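You operate a simulated robot arm through the tools that you are given. There is no shell and no other tool.

The job below is to be done with a simulated robot arm. You get a single attempt, and the scene is never put back.

JOB
Brush the brown potato clean and store it in the potato drawer.
Fine: put the black brush back, shut the potato drawer and slide the grey plate to its white mark for air. Set down upright: black brush. What is to be rubbed or washed off counts as gone when no trace of it is left.

The check looks at the end state, three seconds after you hand in, the way a careful person would. Anything else that was tipped, shoved, dropped, spilled or broken makes it a failure.

ROBOT AND FRAMES
A 6-joint arm with a two-finger parallel gripper, fixed in place. Base frame: the origin is on the floor under the middle of its stand, x ahead of it, y to its left, z up. Readings come in cm, degrees, newtons and seconds.
With the tool pointing down near the work surface it reaches from about 46 to 88 cm from the base axis. Its first joint turns from -115.0 to 115.0 degrees. Payload 4.2 kg.
Tool frame: the origin (TCP) lies between the finger pads and is the grasp point; the fingertips stand 2.3 cm ahead of it; z points along the fingers, y is the line along which they close. Largest opening 9.4 cm; finger width 3.8, thickness 1; the body of the gripper, 5.4 by 9.6 cm, starts 3.9 cm behind the TCP.
Orientation is told as [roll, pitch, yaw] about the base's x, y, z axes, in that order, counted from this pose: with the fingers straight down and closing along the base's y, the tool's x points along the base's -x, its y along +y and its z along -z.

CONTROLS
- The arm moves only by the tool drive_tool. Its argument "steps" is one flat list of numbers, 7 for each row, row after row: the shift along the base's x, y, z in cm, then the turn, a rotation vector about the base's x, y, z in degrees, then the opening, from 0 (shut) to 1 (fully open). In form: [dx, dy, dz, rx, ry, rz, hand, dx, dy, dz, rx, ry, rz, hand, ...]. A call has 1 to 20 rows; each row shifts and turns the commanded pose from where the row before left it. A row lasts 0.2 s, in which the tool goes at most 5 cm and 8.6 degrees; a call with a longer step from one row to the next is refused whole, and so is a gripper value outside its range. A pose out of reach is approached as far as the arm can. The call stops where the force on the tool passes 50 N (or 10 N more than at its start, if that is more) or the arm is blocked; 0.2 s more then pass. Each finger travels about 10.8 cm/s and halts on what it meets, pressing with about 27 N; the grip force reading is that of the motor and also rises with nothing between the fingers. The clock runs only during rows and for 0.2 s after the last one: add rows that do not move to give the fingers time. The reply holds the time, the measured pose of the TCP, the force on the tool along the base axes, the opening and the grip force, in the units named above and with some noise, with the torque about the TCP (base axes, N m) and any sound that the robot's microphone picked up.
- Cameras (640 x 400 px; columns grow to the right, rows downward): "scene" is fixed at [21.82, 50.05, 159.05]; the picture's right is [-0.81, -0.58, 0.00], its down [-0.39, 0.55, -0.74] and it looks along [0.43, -0.60, -0.67] (base axes); focal length 336 px, centre (320, 200). "wrist" rides on the gripper at [8.6, 1.6, -7.5] in the tool frame; the picture's right is [-0.18, 0.98, 0.00], its down [-0.58, -0.11, -0.81] and it looks along [-0.79, -0.15, 0.59] (tool axes); focal length 243 px, centre (320, 200). There is no depth. A picture from a camera that has moved, and an enlarged one, comes with that camera's place and axes in the base frame and with its lens.
- capture(camera): a new picture of that camera. No time passes.
- lift_body(by): slides the trunk up (or, below 0, down) by that many cm; the arm rides with it, the base frame stays. It gives what a move gives, with no picture.
- close_up(camera, box): a new picture of the part [left, top, right, bottom] of that camera's present view, enlarged. No time passes.
- close_job(): hands the job in; it is judged then, once.

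Places have to be worked out from the pictures, the camera data and where the tool is seen. Open the gripper and draw the arm clear of the work before you hand the job in, unless the task says otherwise.

The tools are called as a command line: name --argument value ..., lists and objects as JSON in quotes. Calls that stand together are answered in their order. drive_tool: Moves the arm, as the interface text tells. Its arguments: {"type":"object","properties":{"steps":{"type":"array","items":{"type":"number"}}},"required":["steps"]} The other tools are called the same way: lift_body (by) moves the trunk up or down; capture (camera) takes a picture; close_up (camera, box) takes an enlarged picture of a part of a camera's view; close_job () hands the job in.

At the start:

```text
clock: 0.0
tool_pos: [59.85, -7.38, 119.78]
tool_rot: [0.0, 0.0, 0.0]
contact_force: [-0.6, -0.8, 0.3]
ft_torque: [0.0, -0.01, -0.01]
width: 9.39
finger_force: 0.0
trunk travel left (down, up): [-77.5, 21.5]
```

scene: 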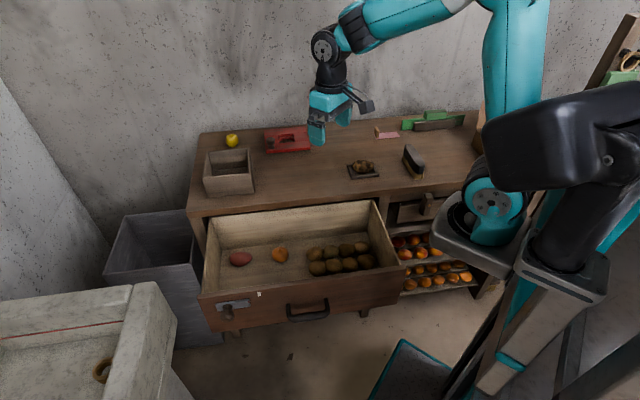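
wrist: 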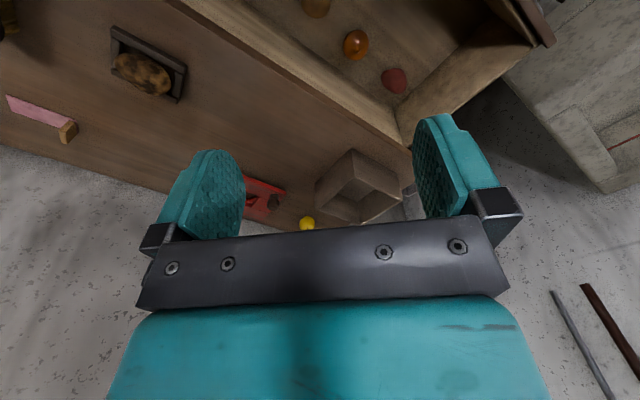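

I start by looking closely at the scene before moving anything: the counter, the open drawer and the plates near it.

close_up --camera "scene" --box '[180, 100, 340, 200]'

close_up --camera "scene" --box '[330, 100, 490, 200]'

close_up --camera "scene" --box '[190, 230, 350, 330]'

close_up --camera "scene" --box '[340, 180, 500, 280]'

```text
4.00 times, centred on (260, 150) of scene
camera zoom: at [21.82, 50.05, 159.05], right [-0.81, -0.58, 0.0], down [-0.39, 0.55, -0.74], along [0.43, -0.6, -0.67], focal length 1343 px, centre (560, 400)
```

zoom: 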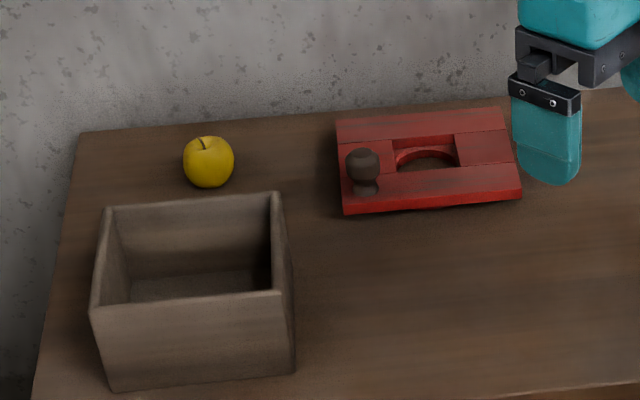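

```text
4.00 times, centred on (410, 150) of scene
camera zoom: at [21.82, 50.05, 159.05], right [-0.81, -0.58, 0.0], down [-0.39, 0.55, -0.74], along [0.43, -0.6, -0.67], focal length 1343 px, centre (-40, 400)
```

zoom: 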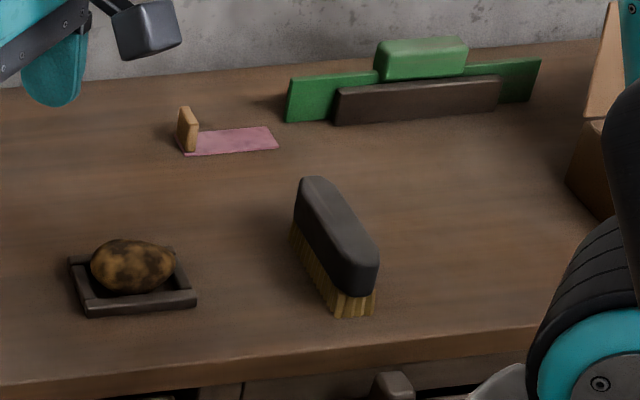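

```text
4.00 times, centred on (270, 280) of scene
camera zoom: at [21.82, 50.05, 159.05], right [-0.81, -0.58, 0.0], down [-0.39, 0.55, -0.74], along [0.43, -0.6, -0.67], focal length 1343 px, centre (520, -120)
```

zoom: 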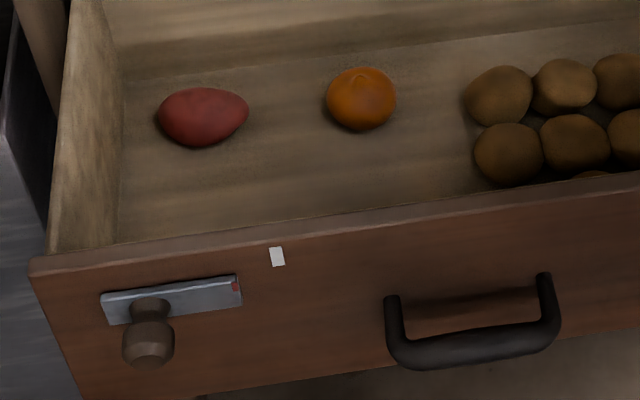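

```text
4.00 times, centred on (420, 230) of scene
camera zoom: at [21.82, 50.05, 159.05], right [-0.81, -0.58, 0.0], down [-0.39, 0.55, -0.74], along [0.43, -0.6, -0.67], focal length 1343 px, centre (-80, 80)
```

zoom: 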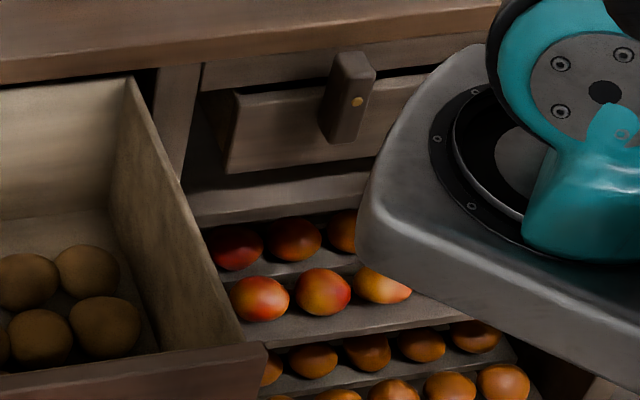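

The scene view shows a dirty potato in a small tray, a brush standing bristles down, an open drawer and a sliding vent plate with a red dot and a white mark. I'll take enlarged wrist views so I can work out the counter height by stereo.

close_up --camera "wrist" --box '[0, 0, 240, 150]'

close_up --camera "wrist" --box '[220, 0, 460, 150]'

close_up --camera "scene" --box '[0, 200, 200, 400]'

close_up --camera "scene" --box '[560, 0, 640, 120]'

```text
2.67 times, centred on (120, 75) of wrist
camera zoom: at [51.32, -5.78, 127.26], right [0.18, 0.98, 0.0], down [0.58, -0.11, 0.81], along [0.79, -0.15, -0.59], focal length 647 px, centre (853, 533)
```

zoom: 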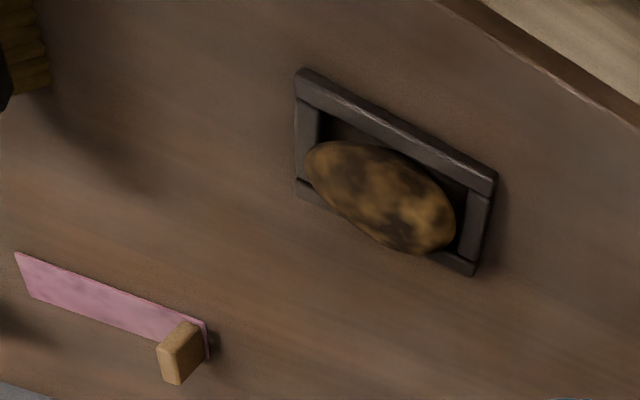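

```text
2.67 times, centred on (340, 75) of wrist
camera zoom: at [51.32, -5.78, 127.26], right [0.18, 0.98, 0.0], down [0.58, -0.11, 0.81], along [0.79, -0.15, -0.59], focal length 647 px, centre (267, 533)
```

zoom: 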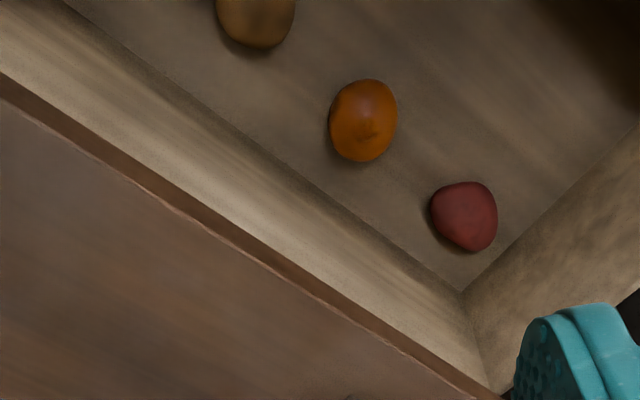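

```text
2.00 times, centred on (100, 300) of scene
camera zoom: at [21.82, 50.05, 159.05], right [-0.81, -0.58, 0.0], down [-0.39, 0.55, -0.74], along [0.43, -0.6, -0.67], focal length 671 px, centre (760, 0)
```

zoom: 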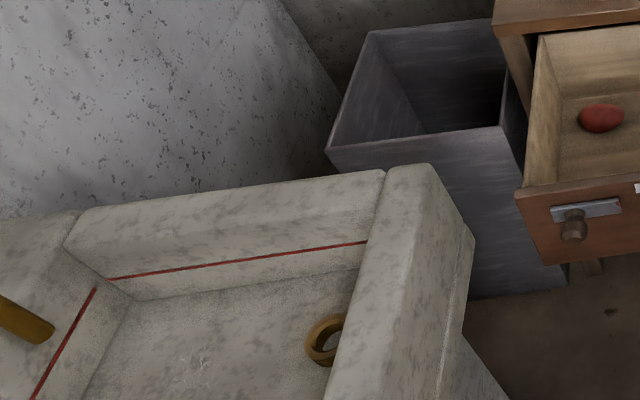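

```text
3.33 times, centred on (600, 60) of scene
camera zoom: at [21.82, 50.05, 159.05], right [-0.81, -0.58, 0.0], down [-0.39, 0.55, -0.74], along [0.43, -0.6, -0.67], focal length 1119 px, centre (-613, 667)
```

zoom: 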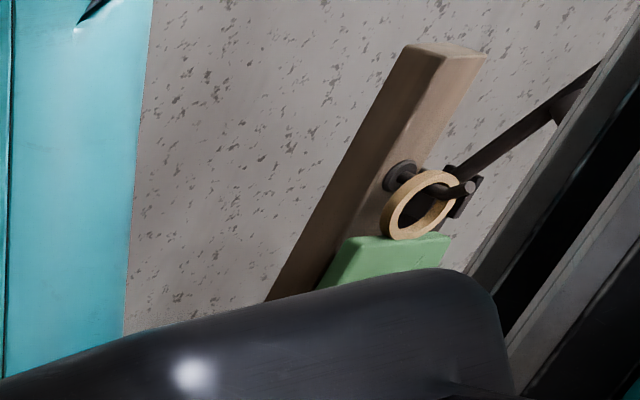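

Stereo puts the tray at about (63, -34, 87), with the counter front running roughly 45° across the base frame. I'll turn the wrist camera to face the counter squarely and look more steeply down, staying high and well clear of everything.

drive_tool --steps '[-2, -3, 1, 0, 0, -7, 1, -2, -3, 1, 0, 0, -7, 1, -2, -3, 1, 0, 0, -7, 1, -2, -3, 1, 0, 0, -7, 1, -2, -3, 1, 0, 0, -7, 1, 0, 0, 0, 5.6, 5.6, 0, 1, 0, 0, 0, 5.6, 5.6, 0, 1, 0, 0, 0, 5.6, 5.6, 0, 1]'

capture --camera "wrist"

capture --camera "scene"

```text
clock: 1.8
tool_pos: [49.82, -22.36, 124.71]
tool_rot: [4.3, 23.6, -34.1]
contact_force: [-0.5, 1.2, -0.2]
ft_torque: [-0.04, -0.03, -0.01]
width: 9.43
finger_force: 0.1
trunk travel left (down, up): [-77.5, 21.5]
```

```text
taken
camera wrist: at [46.42, -18.75, 135.07], right [0.71, 0.7, -0.01], down [0.61, -0.62, 0.5], along [0.35, -0.36, -0.87], focal length 243 px, centre (320, 200)
```

wrist: 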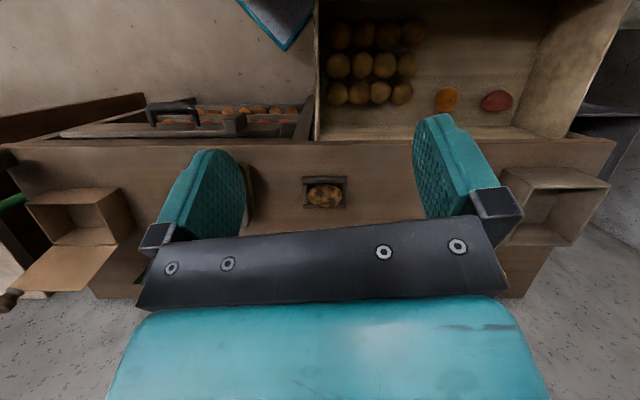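

```text
taken
```

scene: 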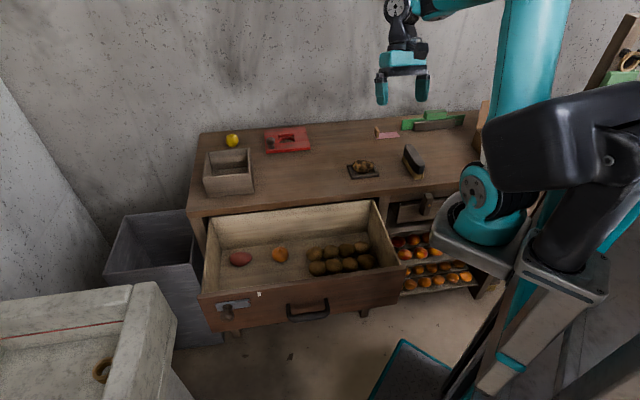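

The camera now looks square onto the counter: its front edge runs along about (0.71, 0.70), and the potato comes out near (65, -36.5, 88.5). I'll enlarge the areas I need to measure.

close_up --camera "wrist" --box '[220, 130, 380, 230]'

close_up --camera "wrist" --box '[300, 0, 620, 200]'

close_up --camera "wrist" --box '[0, 0, 320, 200]'

close_up --camera "scene" --box '[330, 130, 450, 205]'

```text
4.00 times, centred on (300, 180) of wrist
camera zoom: at [46.42, -18.75, 135.07], right [0.71, 0.7, -0.01], down [0.61, -0.62, 0.5], along [0.35, -0.36, -0.87], focal length 970 px, centre (400, 280)
```

zoom: 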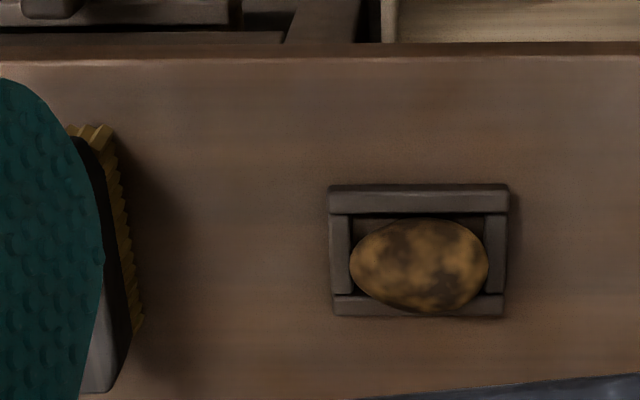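

```text
2.00 times, centred on (460, 100) of wrist
camera zoom: at [46.42, -18.75, 135.07], right [0.71, 0.7, -0.01], down [0.61, -0.62, 0.5], along [0.35, -0.36, -0.87], focal length 485 px, centre (40, 400)
```

zoom: 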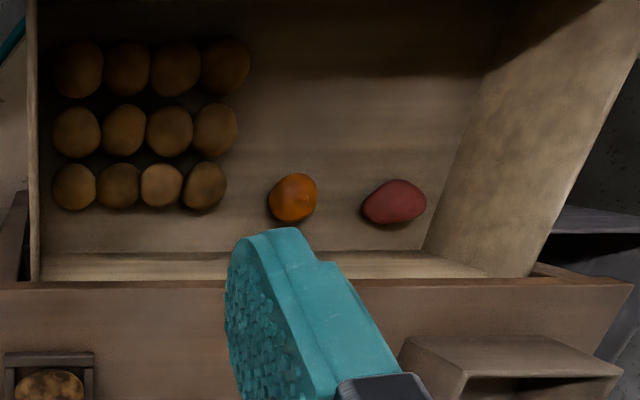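

```text
2.00 times, centred on (160, 100) of wrist
camera zoom: at [46.42, -18.75, 135.07], right [0.71, 0.7, -0.01], down [0.61, -0.62, 0.5], along [0.35, -0.36, -0.87], focal length 485 px, centre (640, 400)
```

zoom: 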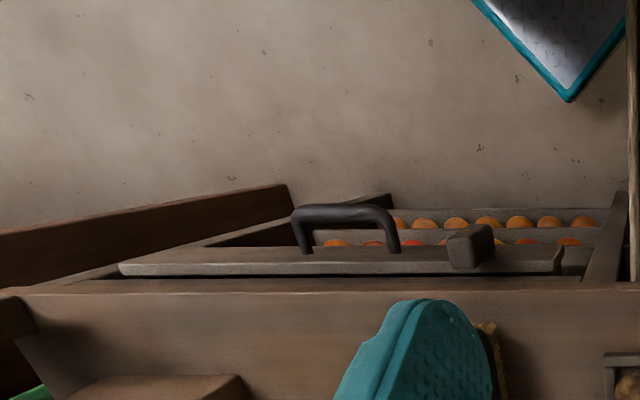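

```text
5.33 times, centred on (390, 168) of scene
camera zoom: at [21.82, 50.05, 159.05], right [-0.81, -0.58, 0.0], down [-0.39, 0.55, -0.74], along [0.43, -0.6, -0.67], focal length 1790 px, centre (-53, 373)
```

zoom: 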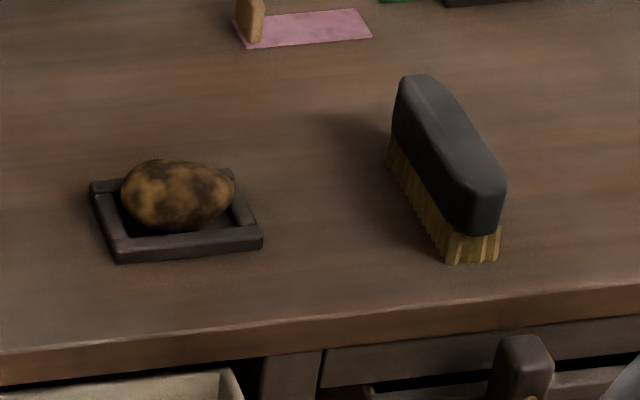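

The left finger hides the brush from the wrist camera. I'll shift the hand about 12 cm along the counter towards the brush to see it between the fingers.

drive_tool --steps '[-2.8, -2.8, 0, 0, 0, 0, 1, -2.8, -2.8, 0, 0, 0, 0, 1, -2.8, -2.8, 0, 0, 0, 0, 1]'

capture --camera "wrist"

close_up --camera "wrist" --box '[240, 120, 440, 245]'

```text
clock: 2.6
tool_pos: [41.39, -30.62, 124.8]
tool_rot: [4.3, 23.5, -34.2]
contact_force: [0.2, 0.7, -0.1]
ft_torque: [0.01, 0.0, 0.02]
width: 9.41
finger_force: 0.1
trunk travel left (down, up): [-77.5, 21.5]
```

```text
taken
camera wrist: at [37.95, -27.0, 135.19], right [0.71, 0.7, 0.0], down [0.61, -0.62, 0.5], along [0.35, -0.36, -0.87], focal length 243 px, centre (320, 200)
```

wrist: 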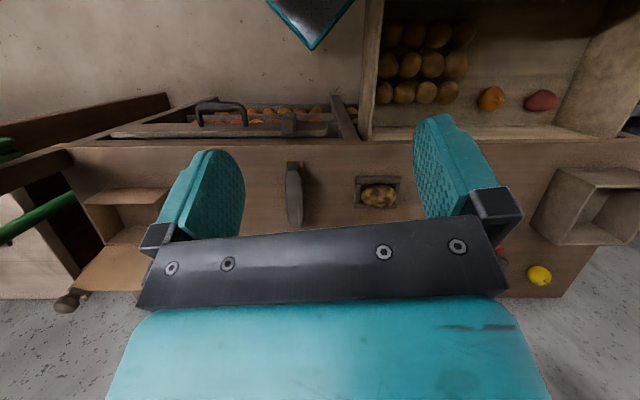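

```text
3.20 times, centred on (340, 182) of wrist
camera zoom: at [37.95, -27.0, 135.19], right [0.71, 0.7, 0.0], down [0.61, -0.62, 0.5], along [0.35, -0.36, -0.87], focal length 776 px, centre (256, 256)
```

zoom: 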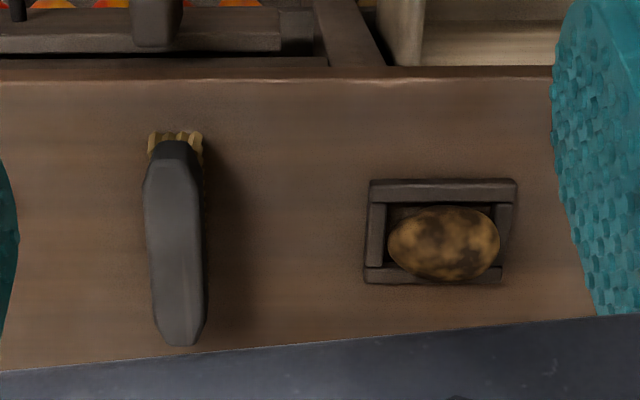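

The brush axis lies almost exactly along the counter normal, centred near (51.7, -48.2) with its top at about z = 92; the counter surface is near z = 85. I'll straighten the tool, align the closing line across the brush and move over it at a safe height to check.

drive_tool --steps '[1.72, -2.93, -2.4, -5.6, -5.6, 0, 1, 1.72, -2.93, -2.4, -5.6, -5.6, 0, 1, 1.72, -2.93, -2.4, -5.6, -5.6, 0, 1, 1.72, -2.93, -2.4, 0, 0, -5.2, 1, 1.72, -2.93, -2.4, 0, 0, -5.2, 1, 1.72, -2.93, -2.4, 0, 0, 0, 1]'

capture --camera "wrist"

capture --camera "scene"

```text
clock: 4.0
tool_pos: [51.81, -48.66, 110.32]
tool_rot: [0.0, -0.1, -45.4]
contact_force: [0.1, -1.1, -0.3]
ft_torque: [-0.02, -0.01, 0.02]
width: 9.41
finger_force: 0.1
trunk travel left (down, up): [-77.5, 21.5]
```

```text
taken
camera wrist: at [47.01, -41.28, 117.75], right [0.83, 0.56, 0.0], down [0.33, -0.49, 0.81], along [0.45, -0.67, -0.59], focal length 243 px, centre (320, 200)
```

wrist: 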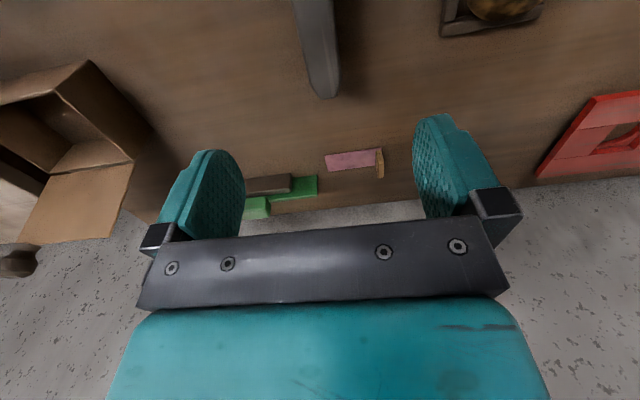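

```text
taken
```

scene: 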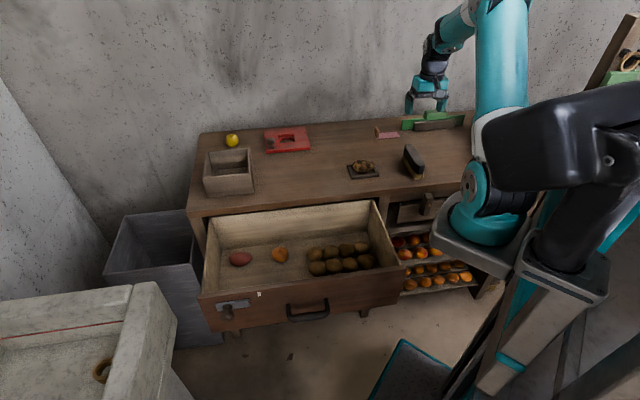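

I'm about 18 cm above the brush. I'll enlarge the wrist view to check the lateral alignment before going down.

close_up --camera "wrist" --box '[240, 0, 400, 100]'

close_up --camera "scene" --box '[380, 60, 480, 185]'

```text
4.00 times, centred on (320, 50) of wrist
camera zoom: at [47.01, -41.28, 117.75], right [0.83, 0.56, 0.0], down [0.33, -0.49, 0.81], along [0.45, -0.67, -0.59], focal length 970 px, centre (320, 800)
```

zoom: 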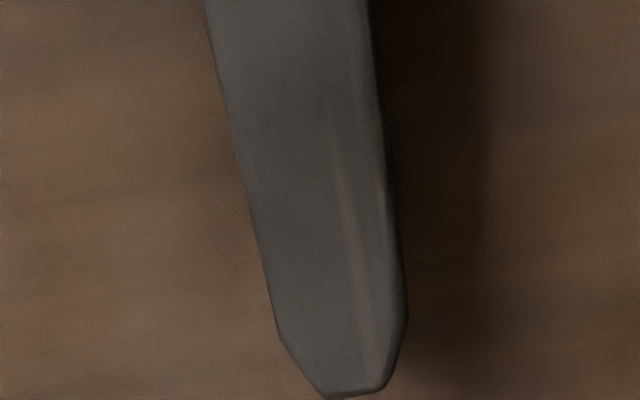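

```text
3.20 times, centred on (430, 122) of scene
camera zoom: at [21.82, 50.05, 159.05], right [-0.81, -0.58, 0.0], down [-0.39, 0.55, -0.74], along [0.43, -0.6, -0.67], focal length 1074 px, centre (-32, 448)
```

zoom: 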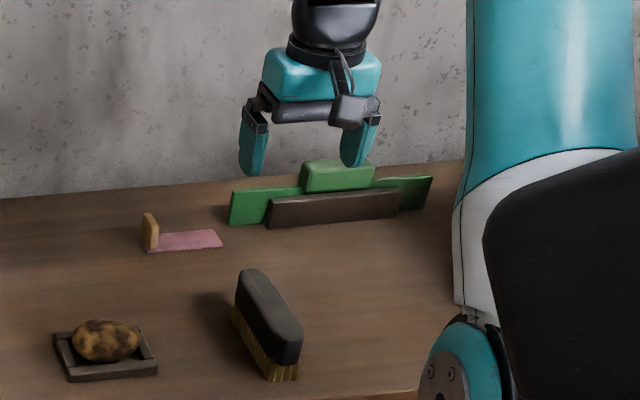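

The brush axis lies at e≈2.6 and my tool at e≈2.7, so it is well aligned. I descend with open fingers to z≈90, so the fingers straddle the wooden body above the bristles.

drive_tool --steps '[0, 0, -4.2, 0, 0, 0, 1, 0, 0, -4.2, 0, 0, 0, 1, 0, 0, -4.2, 0, 0, 0, 1, 0, 0, -4.0, 0, 0, 0, 1, 0, 0, -2.0, 0, 0, 0, 1, 0, 0, -1.5, 0, 0, 0, 1]'

close_up --camera "scene" --box '[370, 90, 470, 190]'

capture --camera "wrist"

```text
clock: 5.4
tool_pos: [51.88, -48.44, 90.38]
tool_rot: [-0.1, 0.0, -45.4]
contact_force: [-0.7, 0.9, 0.4]
ft_torque: [0.03, -0.01, -0.03]
width: 9.43
finger_force: 0.0
trunk travel left (down, up): [-77.5, 21.5]
```

```text
4.00 times, centred on (420, 140) of scene
camera zoom: at [21.82, 50.05, 159.05], right [-0.81, -0.58, 0.0], down [-0.39, 0.55, -0.74], along [0.43, -0.6, -0.67], focal length 1343 px, centre (-80, 440)
```

zoom: 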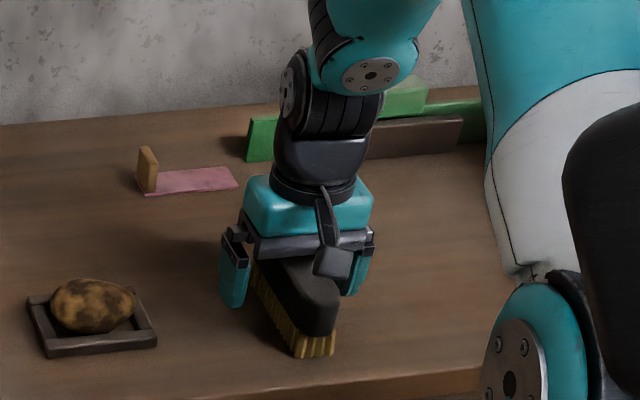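

```text
taken
camera wrist: at [47.02, -41.04, 97.76], right [0.83, 0.56, 0.0], down [0.33, -0.49, 0.81], along [0.45, -0.67, -0.59], focal length 243 px, centre (320, 200)
```

wrist: 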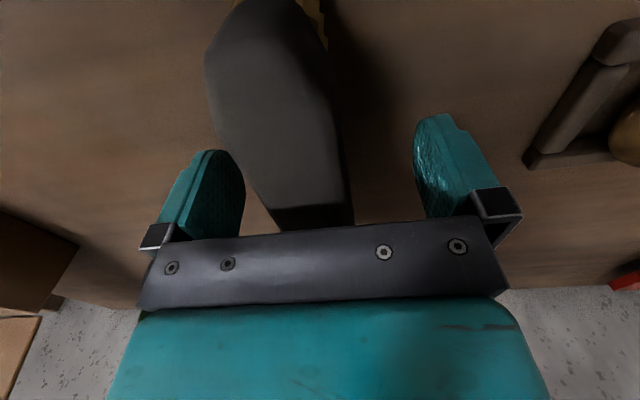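

The fingers straddle the body, but the brush sits about 0.45 cm towards the left finger. I shift by that much so that closing doesn't drag it, then close.

drive_tool --steps '[-0.32, -0.32, -0.2, 0, 0, 0, 1, 0, 0, 0, 0, 0, 0, 0.5, 0, 0, 0, 0, 0, 0, 0.3, 0, 0, 0, 0, 0, 0, 0, 0, 0, 0, 0, 0, 0, 0]'

close_up --camera "scene" --box '[370, 90, 470, 190]'

capture --camera "wrist"

```text
clock: 6.6
tool_pos: [51.52, -48.6, 90.22]
tool_rot: [0.1, 0.0, -45.4]
contact_force: [0.3, -0.3, 0.1]
ft_torque: [-0.09, -0.07, -0.04]
width: 3.61
finger_force: 27.1
trunk travel left (down, up): [-77.5, 21.5]
```

```text
4.00 times, centred on (420, 140) of scene
camera zoom: at [21.82, 50.05, 159.05], right [-0.81, -0.58, 0.0], down [-0.39, 0.55, -0.74], along [0.43, -0.6, -0.67], focal length 1343 px, centre (-80, 440)
```

zoom: 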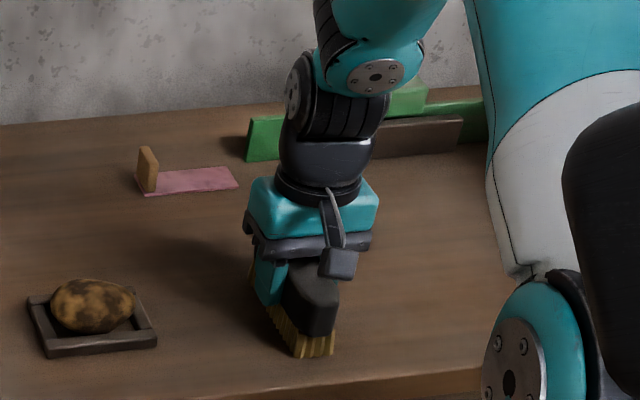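

```text
taken
camera wrist: at [46.67, -41.36, 97.59], right [0.83, 0.56, 0.0], down [0.33, -0.49, 0.81], along [0.45, -0.67, -0.59], focal length 243 px, centre (320, 200)
```

wrist: 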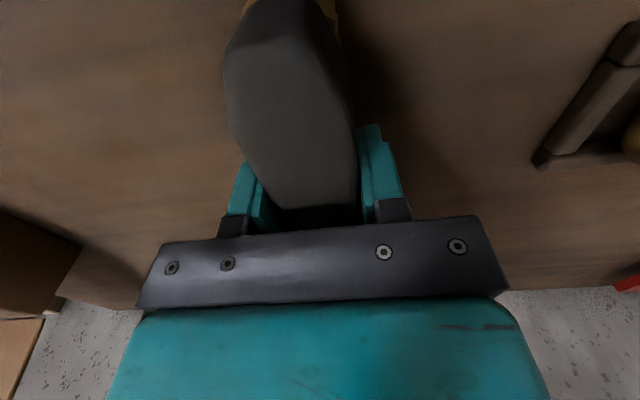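

The grip holds at 3.6 cm and 27 N. I note the home pose as (51.5, -48.6, 90.2) with yaw -45.4, then lift the brush 10 cm and check it is held straight.

drive_tool --steps '[0, 0, 1, 0, 0, 0, 0, 0, 0, 3, 0, 0, 0, 0, 0, 0, 3, 0, 0, 0, 0, 0, 0, 3, 0, 0, 0, 0]'

close_up --camera "scene" --box '[340, 70, 480, 190]'

capture --camera "wrist"

```text
clock: 7.6
tool_pos: [51.24, -48.61, 100.1]
tool_rot: [0.0, -0.1, -45.3]
contact_force: [0.6, 0.0, -2.1]
ft_torque: [0.01, 0.01, 0.02]
width: 3.59
finger_force: 26.7
trunk travel left (down, up): [-77.5, 21.5]
```

```text
3.33 times, centred on (410, 130) of scene
camera zoom: at [21.82, 50.05, 159.05], right [-0.81, -0.58, 0.0], down [-0.39, 0.55, -0.74], along [0.43, -0.6, -0.67], focal length 1119 px, centre (20, 433)
```

zoom: 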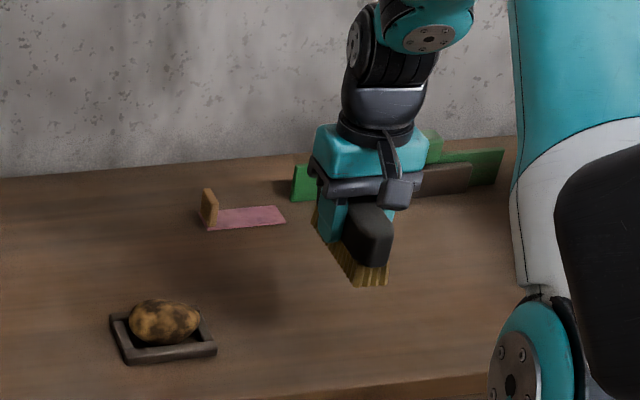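

```text
taken
camera wrist: at [46.38, -41.31, 107.53], right [0.83, 0.56, 0.0], down [0.33, -0.49, 0.81], along [0.45, -0.67, -0.59], focal length 243 px, centre (320, 200)
```

wrist: 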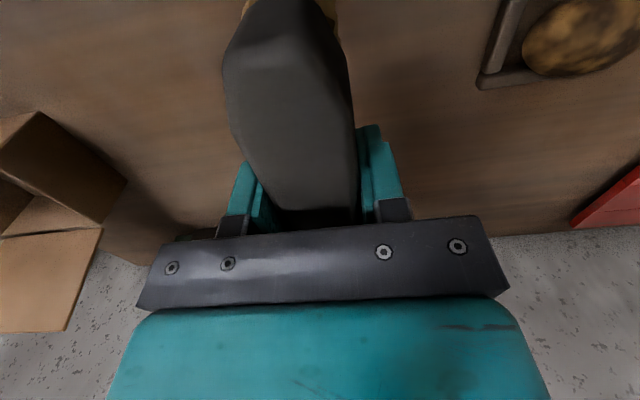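

The brush hangs straight, weighs about 2 N, and its bristle tips are about 5 cm below the TCP. I carry it over the potato at (65.2, -36.5), keeping clearance, then look.

drive_tool --steps '[2.75, 2.436, 0, 0, 0, 0, 0, 2.75, 2.436, 0, 0, 0, 0, 0, 2.75, 2.436, 0, 0, 0, 0, 0, 2.75, 2.436, 0, 0, 0, 0, 0, 2.75, 2.436, 0, 0, 0, 0, 0, 0, 0, -1, 0, 0, 0, 0]'

close_up --camera "scene" --box '[300, 80, 440, 200]'

capture --camera "wrist"

```text
clock: 9.0
tool_pos: [65.25, -36.17, 99.12]
tool_rot: [0.0, 0.0, -45.4]
contact_force: [-0.1, -0.7, -2.6]
ft_torque: [0.0, 0.05, -0.02]
width: 3.58
finger_force: 26.7
trunk travel left (down, up): [-77.5, 21.5]
```

```text
3.33 times, centred on (370, 140) of scene
camera zoom: at [21.82, 50.05, 159.05], right [-0.81, -0.58, 0.0], down [-0.39, 0.55, -0.74], along [0.43, -0.6, -0.67], focal length 1119 px, centre (153, 400)
```

zoom: 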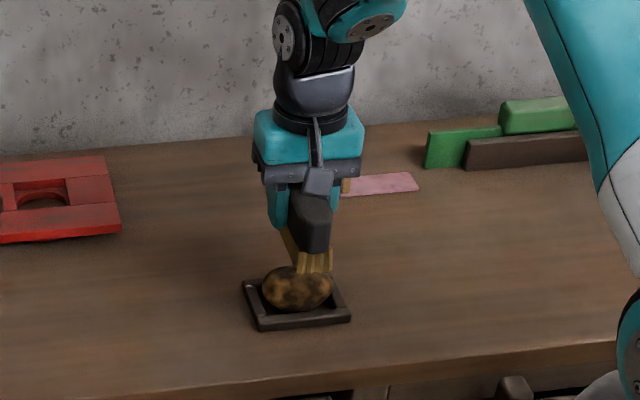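

```text
taken
camera wrist: at [60.55, -28.99, 106.48], right [0.83, 0.56, 0.0], down [0.33, -0.49, 0.81], along [0.45, -0.67, -0.59], focal length 243 px, centre (320, 200)
```

wrist: 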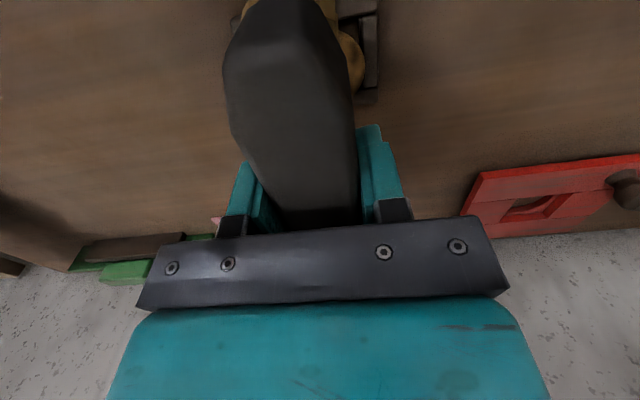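

The brush is over the potato. I lower it in small steps, watching the force for first contact.

drive_tool --steps '[0, 0, -1, 0, 0, 0, 0, 0, 0, -1, 0, 0, 0, 0]'

drive_tool --steps '[0, 0, -0.5, 0, 0, 0, 0, 0, 0, 0, 0, 0, 0, 0]'

drive_tool --steps '[0, 0, -0.4, 0, 0, 0, 0, 0, 0, 0, 0, 0, 0, 0]'

```text
clock: 9.6
tool_pos: [65.39, -36.32, 97.09]
tool_rot: [0.0, -0.1, -45.5]
contact_force: [0.2, 0.3, -2.2]
ft_torque: [0.02, 0.02, 0.03]
width: 3.58
finger_force: 27.1
trunk travel left (down, up): [-77.5, 21.5]
```

```text
clock: 10.2
tool_pos: [65.34, -36.31, 96.62]
tool_rot: [0.0, 0.0, -45.3]
contact_force: [0.2, -0.6, -1.2]
ft_torque: [0.0, 0.0, -0.02]
width: 3.58
finger_force: 26.9
trunk travel left (down, up): [-77.5, 21.5]
```

```text
clock: 10.8
tool_pos: [65.37, -36.35, 96.21]
tool_rot: [0.0, 0.0, -45.4]
contact_force: [1.0, 0.5, -2.2]
ft_torque: [-0.02, -0.03, -0.01]
width: 3.59
finger_force: 27.2
trunk travel left (down, up): [-77.5, 21.5]
```

No contact yet at z = 96.2, so I keep lowering in small steps.

drive_tool --steps '[0, 0, -0.4, 0, 0, 0, 0, 0, 0, 0, 0, 0, 0, 0]'

close_up --camera "scene" --box '[330, 130, 410, 200]'

```text
clock: 11.4
tool_pos: [65.3, -36.48, 95.87]
tool_rot: [0.0, 0.1, -45.5]
contact_force: [0.7, 0.3, -1.4]
ft_torque: [0.01, 0.0, 0.0]
width: 3.56
finger_force: 26.5
trunk travel left (down, up): [-77.5, 21.5]
```

```text
5.71 times, centred on (370, 165) of scene
camera zoom: at [21.82, 50.05, 159.05], right [-0.81, -0.58, 0.0], down [-0.39, 0.55, -0.74], along [0.43, -0.6, -0.67], focal length 1918 px, centre (34, 400)
```

zoom: 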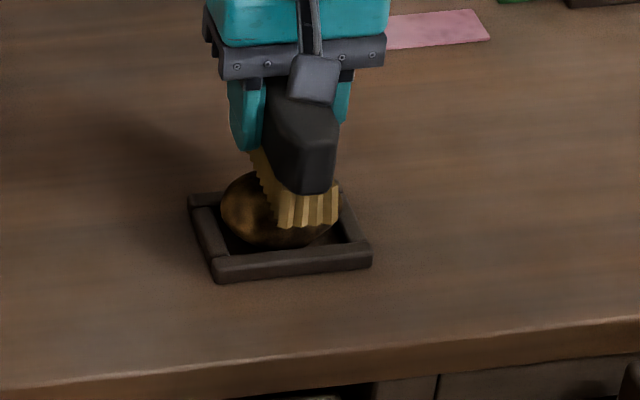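

The bristles are right at the potato's crown. I go down in 0.3 cm steps.

drive_tool --steps '[0, 0, -0.3, 0, 0, 0, 0, 0, 0, 0, 0, 0, 0, 0]'

drive_tool --steps '[0, 0, -0.3, 0, 0, 0, 0, 0, 0, 0, 0, 0, 0, 0]'

```text
clock: 12.0
tool_pos: [65.45, -36.57, 95.56]
tool_rot: [0.0, -0.1, -45.4]
contact_force: [-0.3, -0.6, -1.5]
ft_torque: [0.0, 0.01, 0.0]
width: 3.57
finger_force: 27.3
trunk travel left (down, up): [-77.5, 21.5]
```

```text
clock: 12.6
tool_pos: [65.34, -36.39, 95.21]
tool_rot: [0.0, -0.1, -45.4]
contact_force: [0.1, 0.6, -1.8]
ft_torque: [0.02, -0.02, 0.0]
width: 3.55
finger_force: 26.9
trunk travel left (down, up): [-77.5, 21.5]
```

Still no contact force at 95.2, so I continue down in small steps.

drive_tool --steps '[0, 0, -0.3, 0, 0, 0, 0, 0, 0, 0, 0, 0, 0, 0]'

drive_tool --steps '[0, 0, -0.3, 0, 0, 0, 0, 0, 0, 0, 0, 0, 0, 0]'

close_up --camera "scene" --box '[330, 130, 410, 200]'

```text
clock: 13.2
tool_pos: [65.36, -36.51, 94.95]
tool_rot: [0.1, -0.1, -45.4]
contact_force: [0.3, 0.2, -2.2]
ft_torque: [-0.01, -0.02, 0.01]
width: 3.58
finger_force: 27.2
trunk travel left (down, up): [-77.5, 21.5]
```

```text
clock: 13.8
tool_pos: [65.39, -36.42, 94.77]
tool_rot: [-0.1, 0.0, -45.4]
contact_force: [-0.9, -0.1, 9.5]
ft_torque: [0.02, 0.08, 0.0]
width: 3.59
finger_force: 26.9
trunk travel left (down, up): [-77.5, 21.5]
```

```text
5.71 times, centred on (370, 165) of scene
camera zoom: at [21.82, 50.05, 159.05], right [-0.81, -0.58, 0.0], down [-0.39, 0.55, -0.74], along [0.43, -0.6, -0.67], focal length 1918 px, centre (34, 400)
```

zoom: 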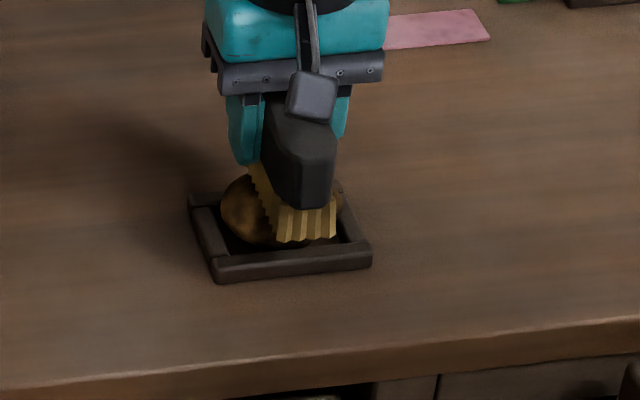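

Contact starts at about z = 94.8 with roughly 10 N. I make a few gentle strokes along the potato's long axis (the counter direction), then lift and see what it cleans.

drive_tool --steps '[0.71, 0.7, 0, 0, 0, 0, 0, 0.71, 0.7, 0, 0, 0, 0, 0, -0.71, -0.7, 0, 0, 0, 0, 0, -0.71, -0.7, 0, 0, 0, 0, 0, -0.71, -0.7, 0, 0, 0, 0, 0, -0.71, -0.7, 0, 0, 0, 0, 0, 0.71, 0.7, 0, 0, 0, 0, 0, 0.71, 0.7, 0, 0, 0, 0, 0]'

close_up --camera "scene" --box '[330, 130, 410, 200]'

```text
clock: 15.6
tool_pos: [65.11, -36.59, 94.7]
tool_rot: [-0.1, 0.1, -45.5]
contact_force: [-4.1, -4.4, 9.8]
ft_torque: [-0.13, 0.19, -0.01]
width: 3.57
finger_force: 27.0
trunk travel left (down, up): [-77.5, 21.5]
```

```text
5.71 times, centred on (370, 165) of scene
camera zoom: at [21.82, 50.05, 159.05], right [-0.81, -0.58, 0.0], down [-0.39, 0.55, -0.74], along [0.43, -0.6, -0.67], focal length 1918 px, centre (34, 400)
```

zoom: 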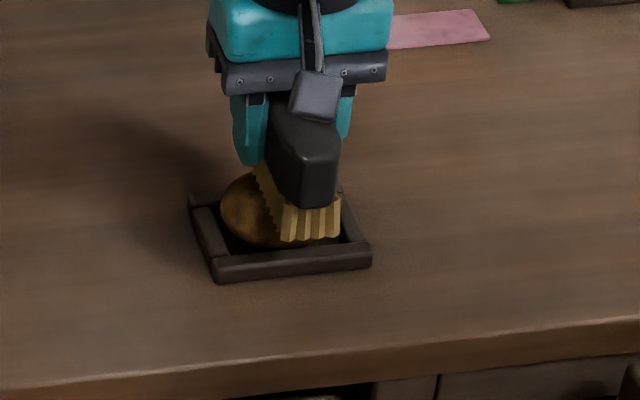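

The potato looks paler already. I lift the brush and move it aside to see what remains.

drive_tool --steps '[0, 0, 2, 0, 0, 0, 0, 0, 0, 3, 0, 0, 0, 0, -2.84, -2.8, 0, 0, 0, 0, 0, -2.84, -2.8, 0, 0, 0, 0, 0, -2.84, -2.8, 0, 0, 0, 0, 0]'

close_up --camera "scene" --box '[340, 140, 390, 190]'

capture --camera "wrist"

```text
clock: 16.8
tool_pos: [56.75, -44.92, 99.45]
tool_rot: [0.1, 0.1, -45.3]
contact_force: [0.2, 1.4, -2.3]
ft_torque: [0.01, 0.08, 0.01]
width: 3.58
finger_force: 27.0
trunk travel left (down, up): [-77.5, 21.5]
```

```text
8.00 times, centred on (365, 165) of scene
camera zoom: at [21.82, 50.05, 159.05], right [-0.81, -0.58, 0.0], down [-0.39, 0.55, -0.74], along [0.43, -0.6, -0.67], focal length 2685 px, centre (-40, 480)
```

zoom: 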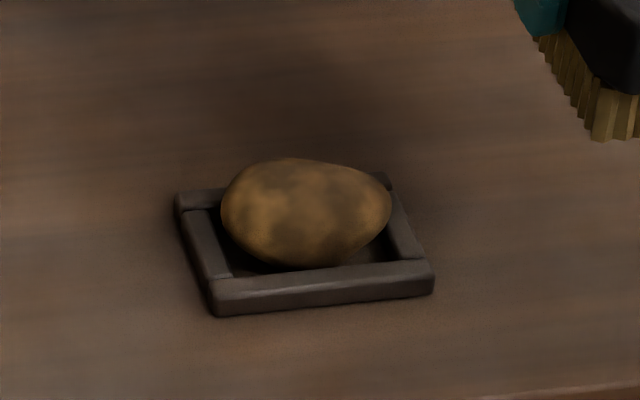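

```text
taken
camera wrist: at [51.92, -37.53, 106.81], right [0.83, 0.56, 0.0], down [0.33, -0.49, 0.81], along [0.45, -0.67, -0.59], focal length 243 px, centre (320, 200)
```

wrist: 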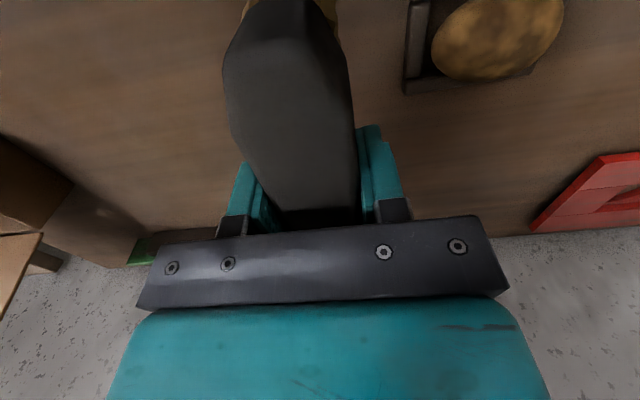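

The dirt is fading evenly over the whole potato, and potato and tray haven't moved. I go back with the brush and make more strokes.

drive_tool --steps '[2.84, 2.8, 0, 0, 0, 0, 0, 2.84, 2.8, 0, 0, 0, 0, 0, 2.84, 2.8, 0, 0, 0, 0, 0, 0, 0, -3, 0, 0, 0, 0, 0, 0, -1.5, 0, 0, 0, 0, 0, 0, -0.5, 0, 0, 0, 0]'

drive_tool --steps '[0.71, 0.7, 0, 0, 0, 0, 0, 0.71, 0.7, 0, 0, 0, 0, 0, -0.71, -0.7, 0, 0, 0, 0, 0, -0.71, -0.7, 0, 0, 0, 0, 0, -0.71, -0.7, 0, 0, 0, 0, 0, -0.71, -0.7, 0, 0, 0, 0, 0, 0.71, 0.7, 0, 0, 0, 0, 0, 0.71, 0.7, 0, 0, 0, 0, 0, 0.71, 0.7, 0, 0, 0, 0, 0, 0.71, 0.7, 0, 0, 0, 0, 0, -0.71, -0.7, 0, 0, 0, 0, 0, -0.71, -0.7, 0, 0, 0, 0, 0, -0.71, -0.7, 0, 0, 0, 0, 0, -0.71, -0.7, 0, 0, 0, 0, 0, 0.71, 0.7, 0, 0, 0, 0, 0, 0.71, 0.7, 0, 0, 0, 0, 0]'

close_up --camera "scene" --box '[340, 140, 390, 190]'

```text
clock: 18.2
tool_pos: [65.06, -36.73, 94.75]
tool_rot: [0.0, -0.1, -45.5]
contact_force: [-4.1, 1.7, 11.6]
ft_torque: [0.09, 0.18, 0.0]
width: 3.56
finger_force: 27.1
trunk travel left (down, up): [-77.5, 21.5]
```

```text
clock: 21.6
tool_pos: [65.15, -36.64, 94.74]
tool_rot: [0.0, 0.0, -45.5]
contact_force: [-4.9, -4.2, 11.2]
ft_torque: [-0.18, 0.23, -0.02]
width: 3.61
finger_force: 27.2
trunk travel left (down, up): [-77.5, 21.5]
```

```text
8.00 times, centred on (365, 165) of scene
camera zoom: at [21.82, 50.05, 159.05], right [-0.81, -0.58, 0.0], down [-0.39, 0.55, -0.74], along [0.43, -0.6, -0.67], focal length 2685 px, centre (-40, 480)
```

zoom: 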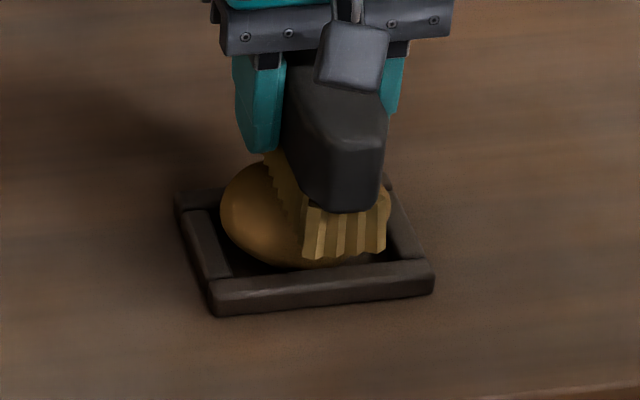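

It looks nearly clean. I add another set of strokes to be sure, then lift and inspect from both cameras.

drive_tool --steps '[0.71, 0.7, 0, 0, 0, 0, 0, 0.71, 0.7, 0, 0, 0, 0, 0, -0.71, -0.7, 0, 0, 0, 0, 0, -0.71, -0.7, 0, 0, 0, 0, 0, -0.71, -0.7, 0, 0, 0, 0, 0, -0.71, -0.7, 0, 0, 0, 0, 0, 0.71, 0.7, 0, 0, 0, 0, 0, 0.71, 0.7, 0, 0, 0, 0, 0, 0.71, 0.7, 0, 0, 0, 0, 0, 0.71, 0.7, 0, 0, 0, 0, 0, -0.71, -0.7, 0, 0, 0, 0, 0, -0.71, -0.7, 0, 0, 0, 0, 0, -0.71, -0.7, 0, 0, 0, 0, 0, -0.71, -0.7, 0, 0, 0, 0, 0, 0.71, 0.7, 0, 0, 0, 0, 0, 0.71, 0.7, 0, 0, 0, 0, 0]'

drive_tool --steps '[0, 0, 2, 0, 0, 0, 0, 0, 0, 3, 0, 0, 0, 0, -2.84, -2.8, 0, 0, 0, 0, 0, -2.84, -2.8, 0, 0, 0, 0, 0, -2.84, -2.8, 0, 0, 0, 0, 0]'

close_up --camera "scene" --box '[340, 140, 390, 190]'

close_up --camera "wrist" --box '[380, 0, 600, 138]'

```text
clock: 25.0
tool_pos: [65.21, -36.51, 94.59]
tool_rot: [0.1, 0.1, -45.4]
contact_force: [0.4, 0.6, -2.0]
ft_torque: [-0.01, 0.05, 0.02]
width: 3.58
finger_force: 27.4
trunk travel left (down, up): [-77.5, 21.5]
```

```text
clock: 26.2
tool_pos: [56.76, -44.98, 100.25]
tool_rot: [0.0, 0.0, -45.3]
contact_force: [-0.6, 0.5, -1.9]
ft_torque: [-0.04, 0.01, -0.07]
width: 3.59
finger_force: 27.1
trunk travel left (down, up): [-77.5, 21.5]
```

```text
8.00 times, centred on (365, 165) of scene
camera zoom: at [21.82, 50.05, 159.05], right [-0.81, -0.58, 0.0], down [-0.39, 0.55, -0.74], along [0.43, -0.6, -0.67], focal length 2685 px, centre (-40, 480)
```

zoom: 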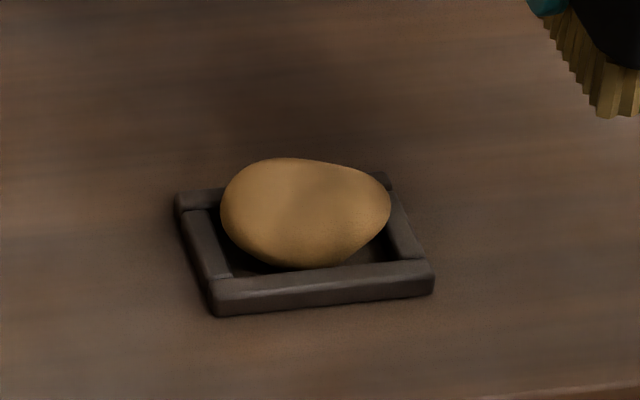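

```text
2.90 times, centred on (490, 69) of wrist
camera zoom: at [51.92, -37.62, 107.73], right [0.83, 0.56, 0.0], down [0.33, -0.49, 0.81], along [0.45, -0.67, -0.59], focal length 703 px, centre (-173, 580)
```

zoom: 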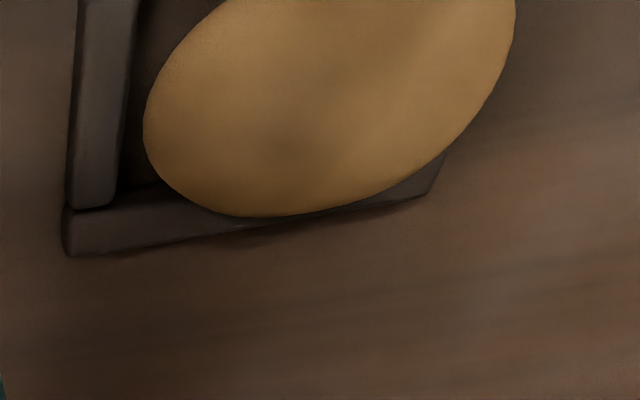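

The potato looks almost entirely clean, with perhaps a faint shadow left on top. I check the reading first and take another look from a steadier position.

drive_tool --steps '[0, 0, 0, 0, 0, 0, 0, 0, 0, 0, 0, 0, 0, 0]'

close_up --camera "scene" --box '[352, 150, 378, 172]'

close_up --camera "scene" --box '[390, 80, 450, 140]'

```text
clock: 26.8
tool_pos: [56.69, -44.9, 100.33]
tool_rot: [0.0, 0.0, -45.4]
contact_force: [-0.5, 0.5, -1.7]
ft_torque: [0.02, -0.01, -0.02]
width: 3.6
finger_force: 27.4
trunk travel left (down, up): [-77.5, 21.5]
```

```text
16.00 times, centred on (365, 161) of scene
camera zoom: at [21.82, 50.05, 159.05], right [-0.81, -0.58, 0.0], down [-0.39, 0.55, -0.74], along [0.43, -0.6, -0.67], focal length 5371 px, centre (-400, 824)
```

zoom: 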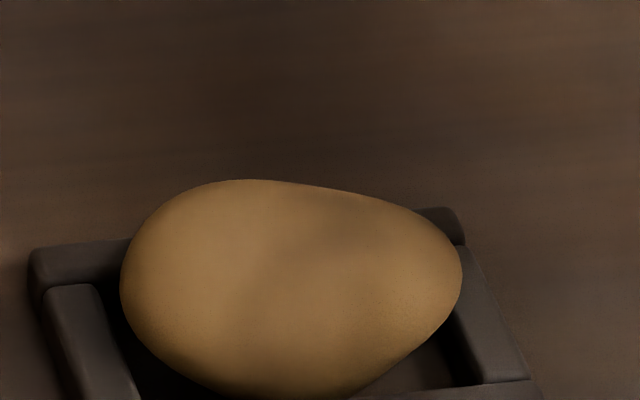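

```text
6.67 times, centred on (420, 110) of scene
camera zoom: at [21.82, 50.05, 159.05], right [-0.81, -0.58, 0.0], down [-0.39, 0.55, -0.74], along [0.43, -0.6, -0.67], focal length 2238 px, centre (-347, 800)
```

zoom: 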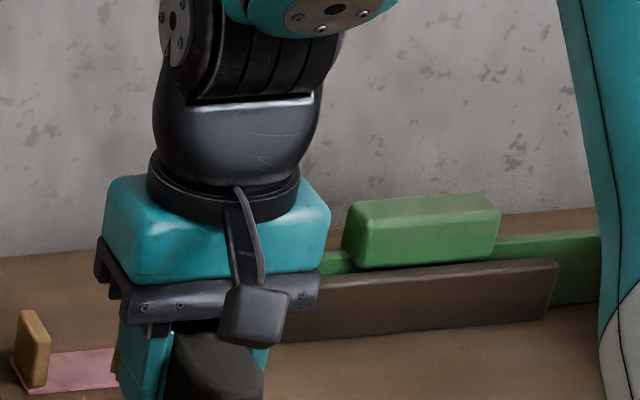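

A faint trace is still visible, so I return over the potato and lower again by feel; the reading is z = 100.3, so I come down in measured steps.

drive_tool --steps '[2.84, 2.8, 0, 0, 0, 0, 0, 2.84, 2.8, 0, 0, 0, 0, 0, 2.84, 2.8, 0, 0, 0, 0, 0, 0, 0, -3, 0, 0, 0, 0, 0, 0, -1.9, 0, 0, 0, 0, 0, 0, 0, 0, 0, 0, 0]'

drive_tool --steps '[0, 0, -0.4, 0, 0, 0, 0, 0, 0, 0, 0, 0, 0, 0]'

```text
clock: 28.2
tool_pos: [65.18, -36.5, 94.87]
tool_rot: [0.0, -0.1, -45.4]
contact_force: [0.1, 1.0, -1.5]
ft_torque: [0.0, 0.01, 0.0]
width: 3.59
finger_force: 26.6
trunk travel left (down, up): [-77.5, 21.5]
```

```text
clock: 28.8
tool_pos: [65.35, -36.61, 94.49]
tool_rot: [-0.1, 0.0, -45.4]
contact_force: [-1.5, -0.1, 1.9]
ft_torque: [-0.01, 0.07, -0.01]
width: 3.62
finger_force: 26.6
trunk travel left (down, up): [-77.5, 21.5]
```

There is light contact at 94.5. I press slightly more and do another full set of strokes.

drive_tool --steps '[0, 0, -0.1, 0, 0, 0, 0, 0.71, 0.7, 0, 0, 0, 0, 0, 0.71, 0.7, 0, 0, 0, 0, 0, -0.71, -0.7, 0, 0, 0, 0, 0, -0.71, -0.7, 0, 0, 0, 0, 0, -0.71, -0.7, 0, 0, 0, 0, 0, -0.71, -0.7, 0, 0, 0, 0, 0, 0.71, 0.7, 0, 0, 0, 0, 0, 0.71, 0.7, 0, 0, 0, 0, 0, 0.71, 0.7, 0, 0, 0, 0, 0, 0.71, 0.7, 0, 0, 0, 0, 0, -0.71, -0.7, 0, 0, 0, 0, 0, -0.71, -0.7, 0, 0, 0, 0, 0, -0.71, -0.7, 0, 0, 0, 0, 0, -0.71, -0.7, 0, 0, 0, 0, 0, 0.71, 0.7, 0, 0, 0, 0, 0, 0.71, 0.7, 0, 0, 0, 0, 0]'

drive_tool --steps '[0.71, 0.7, 0, 0, 0, 0, 0, 0.71, 0.7, 0, 0, 0, 0, 0, -0.71, -0.7, 0, 0, 0, 0, 0, -0.71, -0.7, 0, 0, 0, 0, 0, -0.71, -0.7, 0, 0, 0, 0, 0, -0.71, -0.7, 0, 0, 0, 0, 0, 0.71, 0.7, 0, 0, 0, 0, 0, 0.71, 0.7, 0, 0, 0, 0, 0, 0.71, 0.7, 0, 0, 0, 0, 0, 0.71, 0.7, 0, 0, 0, 0, 0, -0.71, -0.7, 0, 0, 0, 0, 0, -0.71, -0.7, 0, 0, 0, 0, 0, -0.71, -0.7, 0, 0, 0, 0, 0, -0.71, -0.7, 0, 0, 0, 0, 0, 0.71, 0.7, 0, 0, 0, 0, 0, 0.71, 0.7, 0, 0, 0, 0, 0]'

close_up --camera "scene" --box '[340, 140, 390, 190]'

```text
clock: 32.4
tool_pos: [65.17, -36.63, 94.25]
tool_rot: [-0.1, -0.1, -45.5]
contact_force: [-7.0, -7.5, 21.3]
ft_torque: [-0.26, 0.27, 0.01]
width: 3.59
finger_force: 27.0
trunk travel left (down, up): [-77.5, 21.5]
```

```text
clock: 35.8
tool_pos: [65.01, -36.53, 94.16]
tool_rot: [0.1, 0.1, -45.5]
contact_force: [-3.0, -3.2, 10.0]
ft_torque: [-0.17, 0.16, -0.03]
width: 3.61
finger_force: 26.9
trunk travel left (down, up): [-77.5, 21.5]
```

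```text
8.00 times, centred on (365, 165) of scene
camera zoom: at [21.82, 50.05, 159.05], right [-0.81, -0.58, 0.0], down [-0.39, 0.55, -0.74], along [0.43, -0.6, -0.67], focal length 2685 px, centre (-40, 480)
```

zoom: 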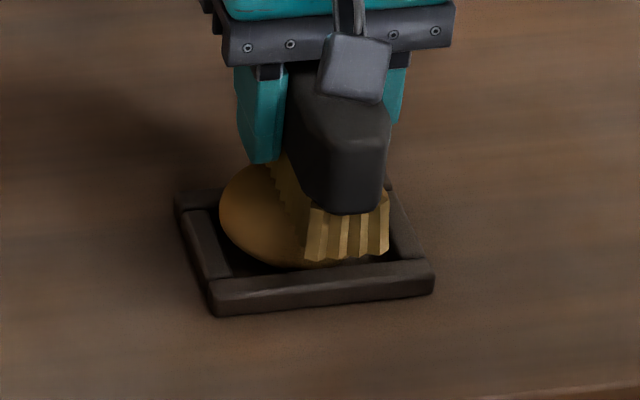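

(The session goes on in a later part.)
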